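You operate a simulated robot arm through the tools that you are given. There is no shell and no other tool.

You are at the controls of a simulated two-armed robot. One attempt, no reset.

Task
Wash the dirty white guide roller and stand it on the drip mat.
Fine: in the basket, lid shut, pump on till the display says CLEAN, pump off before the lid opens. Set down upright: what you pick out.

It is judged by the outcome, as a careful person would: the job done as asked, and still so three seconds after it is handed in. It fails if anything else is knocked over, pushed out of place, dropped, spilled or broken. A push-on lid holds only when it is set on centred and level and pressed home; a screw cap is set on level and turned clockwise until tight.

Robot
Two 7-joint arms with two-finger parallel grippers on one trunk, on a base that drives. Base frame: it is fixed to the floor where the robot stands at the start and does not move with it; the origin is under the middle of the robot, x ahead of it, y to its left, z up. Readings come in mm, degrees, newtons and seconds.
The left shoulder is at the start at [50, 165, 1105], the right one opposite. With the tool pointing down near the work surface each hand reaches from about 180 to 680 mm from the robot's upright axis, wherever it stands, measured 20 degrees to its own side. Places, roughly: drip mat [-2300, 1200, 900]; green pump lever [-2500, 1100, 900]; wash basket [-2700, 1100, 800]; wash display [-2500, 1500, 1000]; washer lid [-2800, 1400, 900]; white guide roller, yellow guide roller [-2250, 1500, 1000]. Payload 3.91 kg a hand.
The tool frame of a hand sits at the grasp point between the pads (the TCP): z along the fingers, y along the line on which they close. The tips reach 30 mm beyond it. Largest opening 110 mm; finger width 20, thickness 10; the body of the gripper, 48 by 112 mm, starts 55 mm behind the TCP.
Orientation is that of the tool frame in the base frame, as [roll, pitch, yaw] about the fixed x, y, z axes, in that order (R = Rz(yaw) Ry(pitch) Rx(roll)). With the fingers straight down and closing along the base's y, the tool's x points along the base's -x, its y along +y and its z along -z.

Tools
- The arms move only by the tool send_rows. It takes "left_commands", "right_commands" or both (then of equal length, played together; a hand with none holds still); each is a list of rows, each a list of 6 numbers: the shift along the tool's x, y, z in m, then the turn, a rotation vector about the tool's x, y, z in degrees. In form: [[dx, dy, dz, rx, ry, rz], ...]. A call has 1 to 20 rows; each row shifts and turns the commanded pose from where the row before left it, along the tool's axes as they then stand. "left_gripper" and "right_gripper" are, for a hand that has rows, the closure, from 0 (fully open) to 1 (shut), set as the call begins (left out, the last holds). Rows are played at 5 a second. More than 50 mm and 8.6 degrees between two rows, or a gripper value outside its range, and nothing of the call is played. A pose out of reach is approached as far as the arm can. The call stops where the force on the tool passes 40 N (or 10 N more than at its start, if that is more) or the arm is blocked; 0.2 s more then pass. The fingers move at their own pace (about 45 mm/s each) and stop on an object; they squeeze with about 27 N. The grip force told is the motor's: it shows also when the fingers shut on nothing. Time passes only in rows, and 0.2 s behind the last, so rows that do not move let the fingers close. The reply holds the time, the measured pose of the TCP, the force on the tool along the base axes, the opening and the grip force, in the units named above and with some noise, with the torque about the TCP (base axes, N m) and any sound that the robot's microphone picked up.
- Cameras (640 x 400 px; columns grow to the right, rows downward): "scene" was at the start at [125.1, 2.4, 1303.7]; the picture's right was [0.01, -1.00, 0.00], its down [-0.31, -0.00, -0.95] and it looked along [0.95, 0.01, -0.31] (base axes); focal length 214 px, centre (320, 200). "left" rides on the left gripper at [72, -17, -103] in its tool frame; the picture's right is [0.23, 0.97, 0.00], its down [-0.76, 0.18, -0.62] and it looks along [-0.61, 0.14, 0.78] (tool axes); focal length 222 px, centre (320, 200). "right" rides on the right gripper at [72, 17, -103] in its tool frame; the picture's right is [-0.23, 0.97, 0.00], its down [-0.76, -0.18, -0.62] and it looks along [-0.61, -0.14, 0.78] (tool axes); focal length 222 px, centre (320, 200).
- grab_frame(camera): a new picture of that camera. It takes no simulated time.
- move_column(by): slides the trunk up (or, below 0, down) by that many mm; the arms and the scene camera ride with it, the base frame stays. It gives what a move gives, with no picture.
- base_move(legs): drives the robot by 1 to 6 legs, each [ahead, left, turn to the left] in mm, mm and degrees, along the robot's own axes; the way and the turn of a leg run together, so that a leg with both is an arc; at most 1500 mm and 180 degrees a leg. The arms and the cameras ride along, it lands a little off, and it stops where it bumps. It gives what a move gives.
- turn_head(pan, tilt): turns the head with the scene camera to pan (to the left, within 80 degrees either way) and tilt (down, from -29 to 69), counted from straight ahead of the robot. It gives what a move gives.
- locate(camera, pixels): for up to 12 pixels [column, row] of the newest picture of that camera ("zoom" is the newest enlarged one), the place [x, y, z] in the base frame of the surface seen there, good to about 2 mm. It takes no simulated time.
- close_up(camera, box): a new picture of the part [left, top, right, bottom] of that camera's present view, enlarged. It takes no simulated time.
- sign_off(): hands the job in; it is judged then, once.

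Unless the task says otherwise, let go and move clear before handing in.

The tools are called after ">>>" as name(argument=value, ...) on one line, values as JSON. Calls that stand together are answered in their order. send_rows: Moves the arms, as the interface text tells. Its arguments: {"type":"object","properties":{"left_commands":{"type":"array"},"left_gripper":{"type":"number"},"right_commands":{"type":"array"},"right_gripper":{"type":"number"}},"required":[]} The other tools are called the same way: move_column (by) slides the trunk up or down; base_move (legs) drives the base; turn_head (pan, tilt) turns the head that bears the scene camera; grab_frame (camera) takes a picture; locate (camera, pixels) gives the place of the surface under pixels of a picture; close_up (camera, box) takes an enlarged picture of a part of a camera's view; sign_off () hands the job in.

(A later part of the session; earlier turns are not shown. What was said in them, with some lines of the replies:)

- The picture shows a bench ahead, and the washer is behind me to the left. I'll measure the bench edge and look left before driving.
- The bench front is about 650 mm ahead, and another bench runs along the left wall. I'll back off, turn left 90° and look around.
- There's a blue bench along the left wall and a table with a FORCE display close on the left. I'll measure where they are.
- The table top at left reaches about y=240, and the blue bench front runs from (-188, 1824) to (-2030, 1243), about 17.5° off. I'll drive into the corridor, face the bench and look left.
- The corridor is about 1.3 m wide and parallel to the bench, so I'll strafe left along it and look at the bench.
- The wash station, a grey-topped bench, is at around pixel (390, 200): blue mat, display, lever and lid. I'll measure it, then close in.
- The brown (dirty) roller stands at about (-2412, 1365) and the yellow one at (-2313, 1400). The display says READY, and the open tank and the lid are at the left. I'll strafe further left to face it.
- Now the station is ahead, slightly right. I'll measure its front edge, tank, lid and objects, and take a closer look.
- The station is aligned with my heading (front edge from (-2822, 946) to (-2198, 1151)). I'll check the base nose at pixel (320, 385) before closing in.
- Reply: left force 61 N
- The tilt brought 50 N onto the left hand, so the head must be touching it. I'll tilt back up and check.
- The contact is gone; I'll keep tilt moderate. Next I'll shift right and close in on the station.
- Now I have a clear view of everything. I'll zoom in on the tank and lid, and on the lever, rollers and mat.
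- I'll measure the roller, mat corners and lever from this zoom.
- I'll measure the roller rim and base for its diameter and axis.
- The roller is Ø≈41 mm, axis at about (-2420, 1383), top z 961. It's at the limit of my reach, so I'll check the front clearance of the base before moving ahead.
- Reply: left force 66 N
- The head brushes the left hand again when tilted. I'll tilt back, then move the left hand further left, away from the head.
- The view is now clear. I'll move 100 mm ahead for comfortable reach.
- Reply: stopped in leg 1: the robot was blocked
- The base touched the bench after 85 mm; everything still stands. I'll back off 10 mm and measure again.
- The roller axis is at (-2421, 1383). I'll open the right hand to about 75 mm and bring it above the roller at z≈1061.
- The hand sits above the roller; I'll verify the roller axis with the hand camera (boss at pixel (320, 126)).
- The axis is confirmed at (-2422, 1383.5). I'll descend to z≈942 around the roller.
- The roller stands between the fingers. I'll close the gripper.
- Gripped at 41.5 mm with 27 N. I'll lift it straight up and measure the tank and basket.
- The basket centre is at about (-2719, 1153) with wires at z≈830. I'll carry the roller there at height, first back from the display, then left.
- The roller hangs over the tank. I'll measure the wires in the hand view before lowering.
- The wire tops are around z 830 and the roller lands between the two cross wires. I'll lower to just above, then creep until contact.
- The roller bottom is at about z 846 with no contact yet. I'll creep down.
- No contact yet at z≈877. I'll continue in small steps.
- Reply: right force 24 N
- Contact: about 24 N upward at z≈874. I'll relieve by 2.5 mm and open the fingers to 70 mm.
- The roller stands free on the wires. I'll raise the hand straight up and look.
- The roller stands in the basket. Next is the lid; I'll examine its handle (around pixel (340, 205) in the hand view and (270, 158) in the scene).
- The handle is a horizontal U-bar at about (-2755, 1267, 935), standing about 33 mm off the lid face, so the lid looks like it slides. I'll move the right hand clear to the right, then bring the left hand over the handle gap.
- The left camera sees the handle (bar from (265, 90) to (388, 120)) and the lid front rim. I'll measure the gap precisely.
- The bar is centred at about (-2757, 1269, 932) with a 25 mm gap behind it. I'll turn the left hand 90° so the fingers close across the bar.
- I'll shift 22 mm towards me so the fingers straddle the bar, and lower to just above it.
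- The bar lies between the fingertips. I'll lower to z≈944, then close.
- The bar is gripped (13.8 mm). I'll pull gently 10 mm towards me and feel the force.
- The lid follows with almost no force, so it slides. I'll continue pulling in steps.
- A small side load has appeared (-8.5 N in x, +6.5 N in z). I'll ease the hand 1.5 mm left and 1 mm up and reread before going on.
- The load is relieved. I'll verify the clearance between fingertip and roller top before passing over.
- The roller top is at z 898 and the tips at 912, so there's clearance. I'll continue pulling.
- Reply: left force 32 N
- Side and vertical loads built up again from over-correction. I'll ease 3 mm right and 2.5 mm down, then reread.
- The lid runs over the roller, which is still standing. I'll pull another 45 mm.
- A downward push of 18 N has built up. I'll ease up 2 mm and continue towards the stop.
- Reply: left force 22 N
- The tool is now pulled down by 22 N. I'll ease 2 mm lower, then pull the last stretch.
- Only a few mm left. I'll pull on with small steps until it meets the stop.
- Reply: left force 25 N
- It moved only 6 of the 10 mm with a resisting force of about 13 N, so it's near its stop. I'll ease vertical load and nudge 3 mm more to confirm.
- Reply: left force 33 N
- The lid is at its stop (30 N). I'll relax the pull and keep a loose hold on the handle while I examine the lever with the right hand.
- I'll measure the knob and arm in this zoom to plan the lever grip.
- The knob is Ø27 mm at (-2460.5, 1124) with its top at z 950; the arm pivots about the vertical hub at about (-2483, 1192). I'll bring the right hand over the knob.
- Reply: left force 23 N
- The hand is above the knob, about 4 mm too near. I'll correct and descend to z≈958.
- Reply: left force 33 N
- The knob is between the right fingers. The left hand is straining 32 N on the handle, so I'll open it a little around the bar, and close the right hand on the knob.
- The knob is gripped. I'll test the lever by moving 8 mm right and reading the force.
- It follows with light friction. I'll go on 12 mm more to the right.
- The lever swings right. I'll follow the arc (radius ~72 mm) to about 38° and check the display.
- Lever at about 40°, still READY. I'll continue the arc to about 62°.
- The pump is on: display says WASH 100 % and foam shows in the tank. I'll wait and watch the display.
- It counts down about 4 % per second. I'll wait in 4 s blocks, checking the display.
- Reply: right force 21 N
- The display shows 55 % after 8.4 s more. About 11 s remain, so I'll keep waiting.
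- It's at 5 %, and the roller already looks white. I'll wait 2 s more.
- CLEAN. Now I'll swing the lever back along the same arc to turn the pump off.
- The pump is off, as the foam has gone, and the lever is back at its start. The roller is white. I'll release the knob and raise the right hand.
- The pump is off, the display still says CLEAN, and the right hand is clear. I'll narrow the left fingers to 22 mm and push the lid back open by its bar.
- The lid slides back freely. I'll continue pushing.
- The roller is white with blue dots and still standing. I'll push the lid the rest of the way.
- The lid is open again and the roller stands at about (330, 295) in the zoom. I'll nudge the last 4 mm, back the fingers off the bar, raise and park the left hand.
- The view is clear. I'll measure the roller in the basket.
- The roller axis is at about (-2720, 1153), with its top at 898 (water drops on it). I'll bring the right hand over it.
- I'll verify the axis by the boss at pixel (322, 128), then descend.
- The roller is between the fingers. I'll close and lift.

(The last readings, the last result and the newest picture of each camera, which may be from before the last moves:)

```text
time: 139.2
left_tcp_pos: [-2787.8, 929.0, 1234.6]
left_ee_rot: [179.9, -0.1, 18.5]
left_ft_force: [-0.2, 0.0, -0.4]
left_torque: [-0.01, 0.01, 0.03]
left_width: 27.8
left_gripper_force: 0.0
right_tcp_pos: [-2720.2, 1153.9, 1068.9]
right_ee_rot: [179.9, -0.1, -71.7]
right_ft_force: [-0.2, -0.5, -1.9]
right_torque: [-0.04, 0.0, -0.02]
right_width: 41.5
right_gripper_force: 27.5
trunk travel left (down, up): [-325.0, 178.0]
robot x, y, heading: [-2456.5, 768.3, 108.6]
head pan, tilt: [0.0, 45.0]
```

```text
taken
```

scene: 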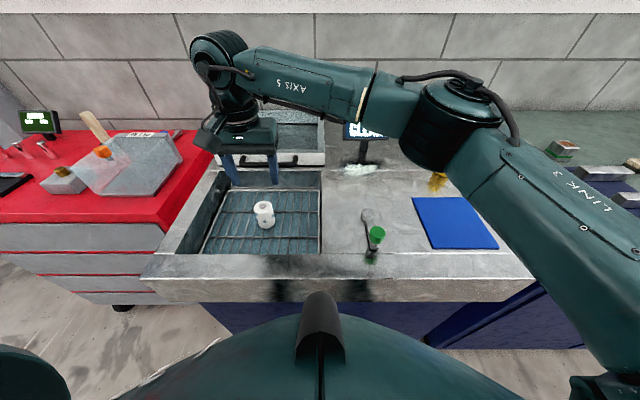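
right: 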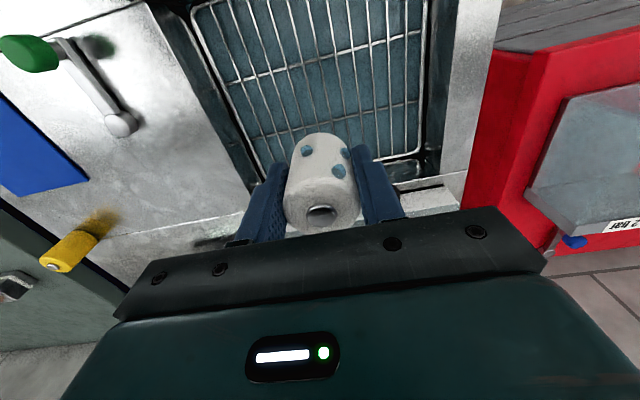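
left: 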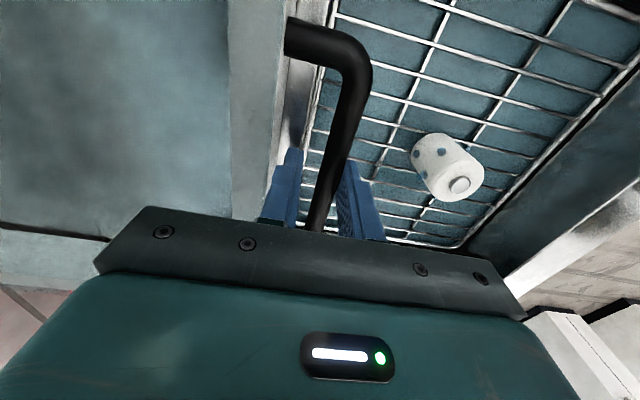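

The roller is held at 41.5 mm. I'll let it drip over the tank for a moment, then carry it over the mat centre at (-2310, 1240).

>>> send_rows(right_commands=[[0, 0, 0, 0, 0, 0], [0, 0, 0, 0, 0, 0], [0, 0, 0, 0, 0, 0], [0, 0, 0, 0, 0, 0], [0, 0, 0, 0, 0, 0], [0, 0, 0, 0, 0, 0], [0, 0, 0, 0, 0, 0], [0, 0, 0, 0, 0, 0], [0, 0, 0, 0, 0, 0], [0, 0, 0, 0, 0, 0]])

>>> send_rows(right_commands=[[0.00331, -0.02973, 0, 0, 0, 0], [0.00331, -0.02973, 0, 0, 0, 0], [0.00331, -0.02973, 0, 0, 0, 0], [0.00331, -0.02973, 0, 0, 0, 0], [0.00331, -0.02973, 0, 0, 0, 0], [0.00331, -0.02973, 0, 0, 0, 0], [0.00331, -0.02973, 0, 0, 0, 0], [0.00331, -0.02973, 0, 0, 0, 0], [0.00331, -0.02973, 0, 0, 0, 0], [0.00331, -0.02973, 0, 0, 0, 0], [0.00331, -0.02973, 0, 0, 0, 0], [0.00331, -0.02973, 0, 0, 0, 0], [0.00331, -0.02973, 0, 0, 0, 0], [0.00331, -0.02973, 0, 0, 0, 0], [0, 0, 0, 0, 0, 0]])

>>> grab_frame(camera="right")

>>> grab_frame(camera="scene")

```text
time: 141.4
left_tcp_pos: [-2787.0, 927.5, 1234.0]
left_ee_rot: [179.8, -0.1, 18.4]
left_ft_force: [-0.7, -0.7, 0.6]
left_torque: [0.0, 0.0, 0.02]
left_width: 28.3
left_gripper_force: 0.1
right_tcp_pos: [-2719.4, 1154.1, 1068.2]
right_ee_rot: [179.9, -0.2, -71.9]
right_ft_force: [0.2, 0.6, -1.8]
right_torque: [-0.03, 0.0, 0.03]
right_width: 41.5
right_gripper_force: 26.8
trunk travel left (down, up): [-325.0, 178.0]
robot x, y, heading: [-2451.3, 763.8, 108.5]
head pan, tilt: [0.0, 45.0]
```

```text
time: 144.6
left_tcp_pos: [-2787.4, 927.7, 1235.2]
left_ee_rot: [179.9, -0.1, 18.5]
left_ft_force: [0.6, 0.3, -0.6]
left_torque: [0.01, -0.03, -0.03]
left_width: 28.2
left_gripper_force: 0.0
right_tcp_pos: [-2311.6, 1238.7, 1070.3]
right_ee_rot: [179.9, -0.1, -71.8]
right_ft_force: [0.4, -0.5, -1.7]
right_torque: [0.0, 0.01, 0.04]
right_width: 41.5
right_gripper_force: 26.7
trunk travel left (down, up): [-325.0, 178.0]
robot x, y, heading: [-2453.6, 766.1, 108.4]
head pan, tilt: [0.0, 45.0]
```

```text
taken
```

right: 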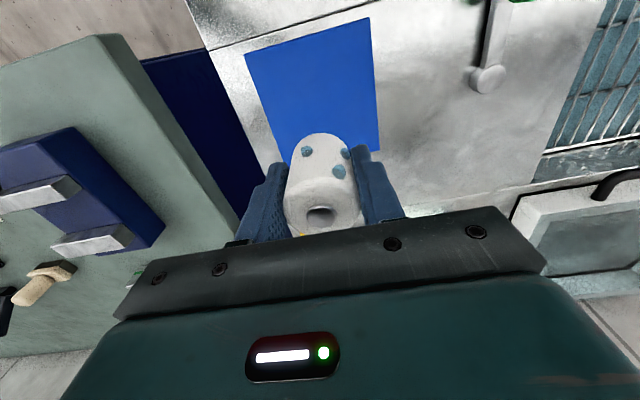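

```text
taken
```

scene: 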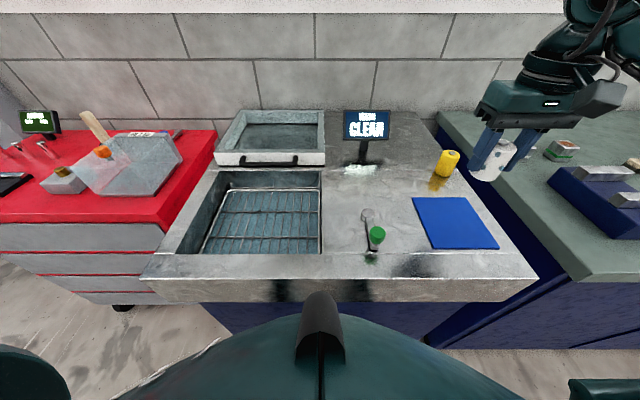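

The roller is over the mat. I'll lower to about 8 mm above it, then creep.

>>> send_rows(right_commands=[[0, 0, 0.03, 0, 0, 0], [0, 0, 0.03, 0, 0, 0], [0, 0, 0.03, 0, 0, 0], [0, 0, 0.015, 0, 0, 0], [0, 0, 0.006, 0, 0, 0], [0, 0, 0, 0, 0, 0]])

>>> grab_frame(camera="scene")

>>> send_rows(right_commands=[[0, 0, 0.003, 0, 0, 0], [0, 0, 0, 0, 0, 0]])

>>> send_rows(right_commands=[[0, 0, 0.002, 0, 0, 0], [0, 0, 0, 0, 0, 0]])

```text
time: 146.0
left_tcp_pos: [-2787.3, 927.2, 1234.2]
left_ee_rot: [179.9, -0.1, 18.5]
left_ft_force: [-0.4, 0.6, 0.8]
left_torque: [0.01, 0.02, 0.02]
left_width: 27.9
left_gripper_force: 0.1
right_tcp_pos: [-2311.2, 1239.9, 954.8]
right_ee_rot: [179.9, -0.1, -71.9]
right_ft_force: [-0.2, -0.6, -2.1]
right_torque: [0.0, -0.01, 0.01]
right_width: 41.7
right_gripper_force: 27.3
trunk travel left (down, up): [-325.0, 178.0]
robot x, y, heading: [-2454.7, 763.9, 108.4]
head pan, tilt: [0.0, 45.0]
```

```text
taken
```

scene: 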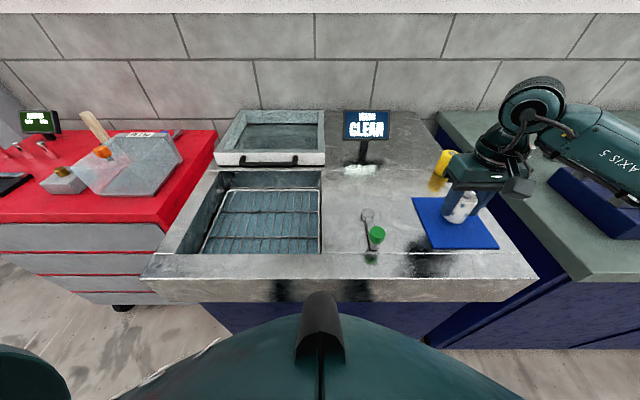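

```text
time: 146.6
left_tcp_pos: [-2787.7, 928.0, 1234.1]
left_ee_rot: [179.9, -0.1, 18.6]
left_ft_force: [0.2, -0.2, 0.3]
left_torque: [-0.02, 0.02, -0.03]
left_width: 28.2
left_gripper_force: 0.1
right_tcp_pos: [-2310.4, 1239.2, 952.8]
right_ee_rot: [179.8, -0.1, -71.9]
right_ft_force: [1.1, -0.6, -2.2]
right_torque: [-0.02, 0.01, 0.01]
right_width: 41.2
right_gripper_force: 26.8
trunk travel left (down, up): [-325.0, 178.0]
robot x, y, heading: [-2450.6, 765.8, 108.5]
head pan, tilt: [0.0, 45.0]
```

```text
time: 147.2
left_tcp_pos: [-2787.1, 927.0, 1233.6]
left_ee_rot: [179.9, -0.1, 18.6]
left_ft_force: [0.0, 0.1, 0.8]
left_torque: [0.03, -0.05, 0.01]
left_width: 28.2
left_gripper_force: 0.1
right_tcp_pos: [-2310.8, 1239.2, 951.7]
right_ee_rot: [180.0, -0.1, -71.8]
right_ft_force: [0.3, 0.4, -1.9]
right_torque: [-0.01, -0.02, 0.02]
right_width: 41.6
right_gripper_force: 26.9
trunk travel left (down, up): [-325.0, 178.0]
robot x, y, heading: [-2453.3, 765.0, 108.5]
head pan, tilt: [0.0, 45.0]
```

No contact yet. I'll keep creeping down.

>>> send_rows(right_commands=[[0, 0, 0.0015, 0, 0, 0], [0, 0, 0, 0, 0, 0]])

>>> send_rows(right_commands=[[0, 0, 0.0015, 0, 0, 0], [0, 0, 0, 0, 0, 0]])

```text
time: 147.8
left_tcp_pos: [-2788.1, 927.3, 1234.5]
left_ee_rot: [179.9, -0.1, 18.5]
left_ft_force: [-0.1, -1.2, 0.2]
left_torque: [0.01, -0.02, 0.01]
left_width: 28.0
left_gripper_force: 0.0
right_tcp_pos: [-2310.9, 1239.4, 948.6]
right_ee_rot: [179.8, 0.0, -71.8]
right_ft_force: [-0.1, 0.1, -1.8]
right_torque: [-0.05, 0.01, 0.01]
right_width: 41.5
right_gripper_force: 26.5
trunk travel left (down, up): [-325.0, 178.0]
robot x, y, heading: [-2453.6, 764.6, 108.3]
head pan, tilt: [0.0, 45.0]
```

```text
time: 148.4
left_tcp_pos: [-2787.2, 928.2, 1234.1]
left_ee_rot: [179.9, 0.0, 18.4]
left_ft_force: [0.1, 0.9, 0.7]
left_torque: [0.0, 0.0, 0.04]
left_width: 28.3
left_gripper_force: 0.0
right_tcp_pos: [-2311.7, 1239.2, 946.6]
right_ee_rot: [179.9, 0.0, -71.7]
right_ft_force: [0.7, 0.2, -1.4]
right_torque: [-0.01, -0.03, 0.04]
right_width: 41.7
right_gripper_force: 27.0
trunk travel left (down, up): [-325.0, 178.0]
robot x, y, heading: [-2452.6, 766.3, 108.2]
head pan, tilt: [0.0, 45.0]
```

>>> send_rows(right_commands=[[0, 0, 0.001, 0, 0, 0], [0, 0, 0, 0, 0, 0]])

>>> send_rows(right_commands=[[0, 0, 0.001, 0, 0, 0], [0, 0, 0, 0, 0, 0]])

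>>> close_up(camera="right", box=[200, 80, 440, 260])

```text
time: 149.0
left_tcp_pos: [-2787.4, 926.9, 1234.5]
left_ee_rot: [180.0, -0.1, 18.4]
left_ft_force: [0.7, -0.7, -0.7]
left_torque: [0.02, 0.0, -0.04]
left_width: 28.3
left_gripper_force: 0.1
right_tcp_pos: [-2309.7, 1239.0, 947.4]
right_ee_rot: [179.8, 0.1, -71.8]
right_ft_force: [-0.3, -0.1, 6.1]
right_torque: [-0.08, -0.08, 0.01]
right_width: 41.3
right_gripper_force: 26.7
trunk travel left (down, up): [-325.0, 178.0]
robot x, y, heading: [-2448.2, 766.7, 108.5]
head pan, tilt: [0.0, 45.0]
```

```text
time: 149.6
left_tcp_pos: [-2787.9, 927.3, 1234.3]
left_ee_rot: [180.0, -0.1, 18.4]
left_ft_force: [0.7, 0.2, 0.5]
left_torque: [-0.01, -0.02, -0.02]
left_width: 28.2
left_gripper_force: 0.0
right_tcp_pos: [-2310.1, 1239.1, 948.3]
right_ee_rot: [179.8, 0.1, -71.8]
right_ft_force: [-0.3, 2.3, 16.4]
right_torque: [-0.15, -0.09, 0.02]
right_width: 41.6
right_gripper_force: 26.9
trunk travel left (down, up): [-325.0, 178.0]
robot x, y, heading: [-2451.6, 770.8, 108.3]
head pan, tilt: [0.0, 45.0]
```

```text
2.22 times, centred on (320, 170) of right
```

zoom: 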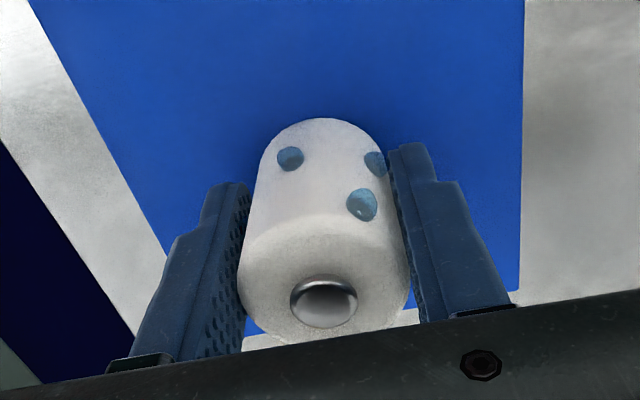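

Contact at about 16 N. I'll ease 1 mm, open to 70 mm and check that the roller stands.

>>> send_rows(right_commands=[[0, 0, -0.001, 0, 0, 0], [0, 0, 0, 0, 0, 0]])

>>> send_rows(right_commands=[[0, 0, 0, 0, 0, 0], [0, 0, 0, 0, 0, 0], [0, 0, 0, 0, 0, 0]], right_gripper=0.36)

>>> grab_frame(camera="right")

```text
time: 150.2
left_tcp_pos: [-2787.4, 926.7, 1234.5]
left_ee_rot: [-179.9, -0.1, 18.4]
left_ft_force: [1.2, -0.2, 0.4]
left_torque: [-0.01, -0.01, 0.0]
left_width: 28.2
left_gripper_force: 0.0
right_tcp_pos: [-2310.4, 1239.1, 947.2]
right_ee_rot: [-180.0, 0.0, -71.8]
right_ft_force: [1.5, 3.6, 14.8]
right_torque: [0.04, -0.09, -0.03]
right_width: 41.6
right_gripper_force: 27.0
trunk travel left (down, up): [-325.0, 178.0]
robot x, y, heading: [-2453.9, 768.2, 108.3]
head pan, tilt: [0.0, 45.0]
```

```text
time: 151.0
left_tcp_pos: [-2787.0, 927.6, 1233.8]
left_ee_rot: [179.9, -0.1, 18.5]
left_ft_force: [-0.4, 0.3, 1.3]
left_torque: [-0.02, 0.0, -0.01]
left_width: 28.1
left_gripper_force: 0.1
right_tcp_pos: [-2310.4, 1238.8, 946.2]
right_ee_rot: [179.9, -0.1, -71.8]
right_ft_force: [-0.2, -1.1, 0.3]
right_torque: [-0.02, -0.02, 0.02]
right_width: 70.4
right_gripper_force: 0.1
trunk travel left (down, up): [-325.0, 178.0]
robot x, y, heading: [-2454.4, 762.8, 108.3]
head pan, tilt: [0.0, 45.0]
```

```text
taken
```

right: 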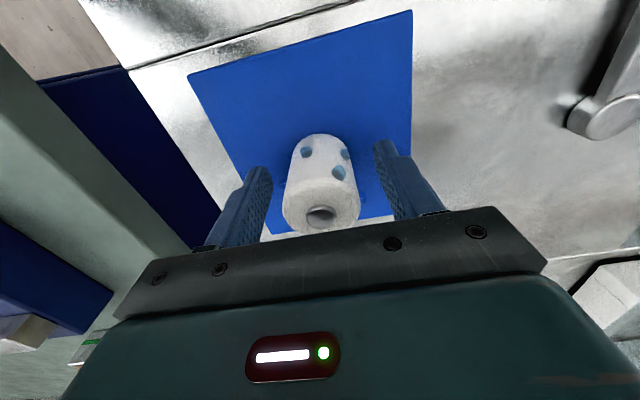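

The roller stands free. I'll raise the hand straight up and review the whole scene.

>>> send_rows(right_commands=[[0, 0, -0.015, 0, 0, 0], [0, 0, -0.03, 0, 0, 0], [0, 0, -0.04, 0, 0, 0], [0, 0, -0.04, 0, 0, 0], [0, 0, -0.04, 0, 0, 0], [0.02, -0.03, -0.02, 0, 0, 0], [0.02, -0.03, 0, 0, 0, 0], [0.02, -0.03, 0, 0, 0, 0], [0.02, 0, 0, 0, 0, 0], [0.02, 0, 0, 0, 0, 0]])

>>> grab_frame(camera="scene")

>>> close_up(camera="scene", box=[320, 95, 520, 275])

```text
time: 153.2
left_tcp_pos: [-2786.9, 926.7, 1234.0]
left_ee_rot: [179.9, -0.2, 18.6]
left_ft_force: [0.0, -0.1, 0.1]
left_torque: [0.0, -0.02, -0.02]
left_width: 28.0
left_gripper_force: 0.0
right_tcp_pos: [-2193.2, 1172.2, 1132.9]
right_ee_rot: [179.9, -0.1, -71.6]
right_ft_force: [0.1, -0.2, 0.4]
right_torque: [-0.05, 0.02, 0.0]
right_width: 70.4
right_gripper_force: 0.1
trunk travel left (down, up): [-325.0, 178.0]
robot x, y, heading: [-2449.9, 766.7, 108.5]
head pan, tilt: [0.0, 45.0]
```

```text
taken
```

scene: 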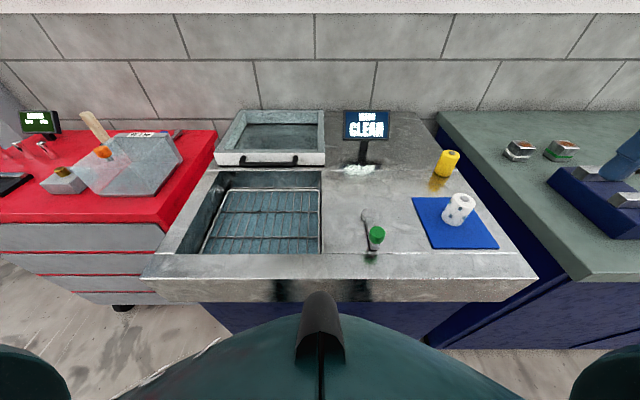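

```text
2.22 times, centred on (420, 185) of scene
```

zoom: 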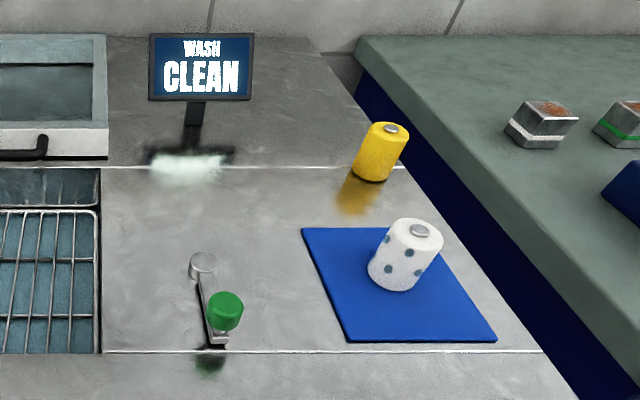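

The white roller stands upright on the blue mat (pixel (405, 255) in the zoom). The display says CLEAN, the lever is off, the yellow roller is untouched, the lid is back where it was, and both hands are clear, so I'll hand in.

>>> sign_off()

```text
The job is handed in.
```

The white guide roller is washed and standing upright on the drip mat, and the job is handed in.

- **Wash:** I stood the roller in the basket, slid the lid shut to its stop, and ran the pump until the display read CLEAN. I swung the lever back to off before opening the lid.
- **Roller now:** it came out white, with small blue spots on the side. I took these for water drops, but I did not check them further.
- **Everything else:** the lever is back at its starting position, the lid is open within a few millimetres of where it was, and the yellow roller is untouched. Both hands are clear.
- **Contacts on the way:** the base touched the wash bench lightly once while I was closing in. The head brushed the left hand twice when I tilted it. Nothing appeared to move either time.
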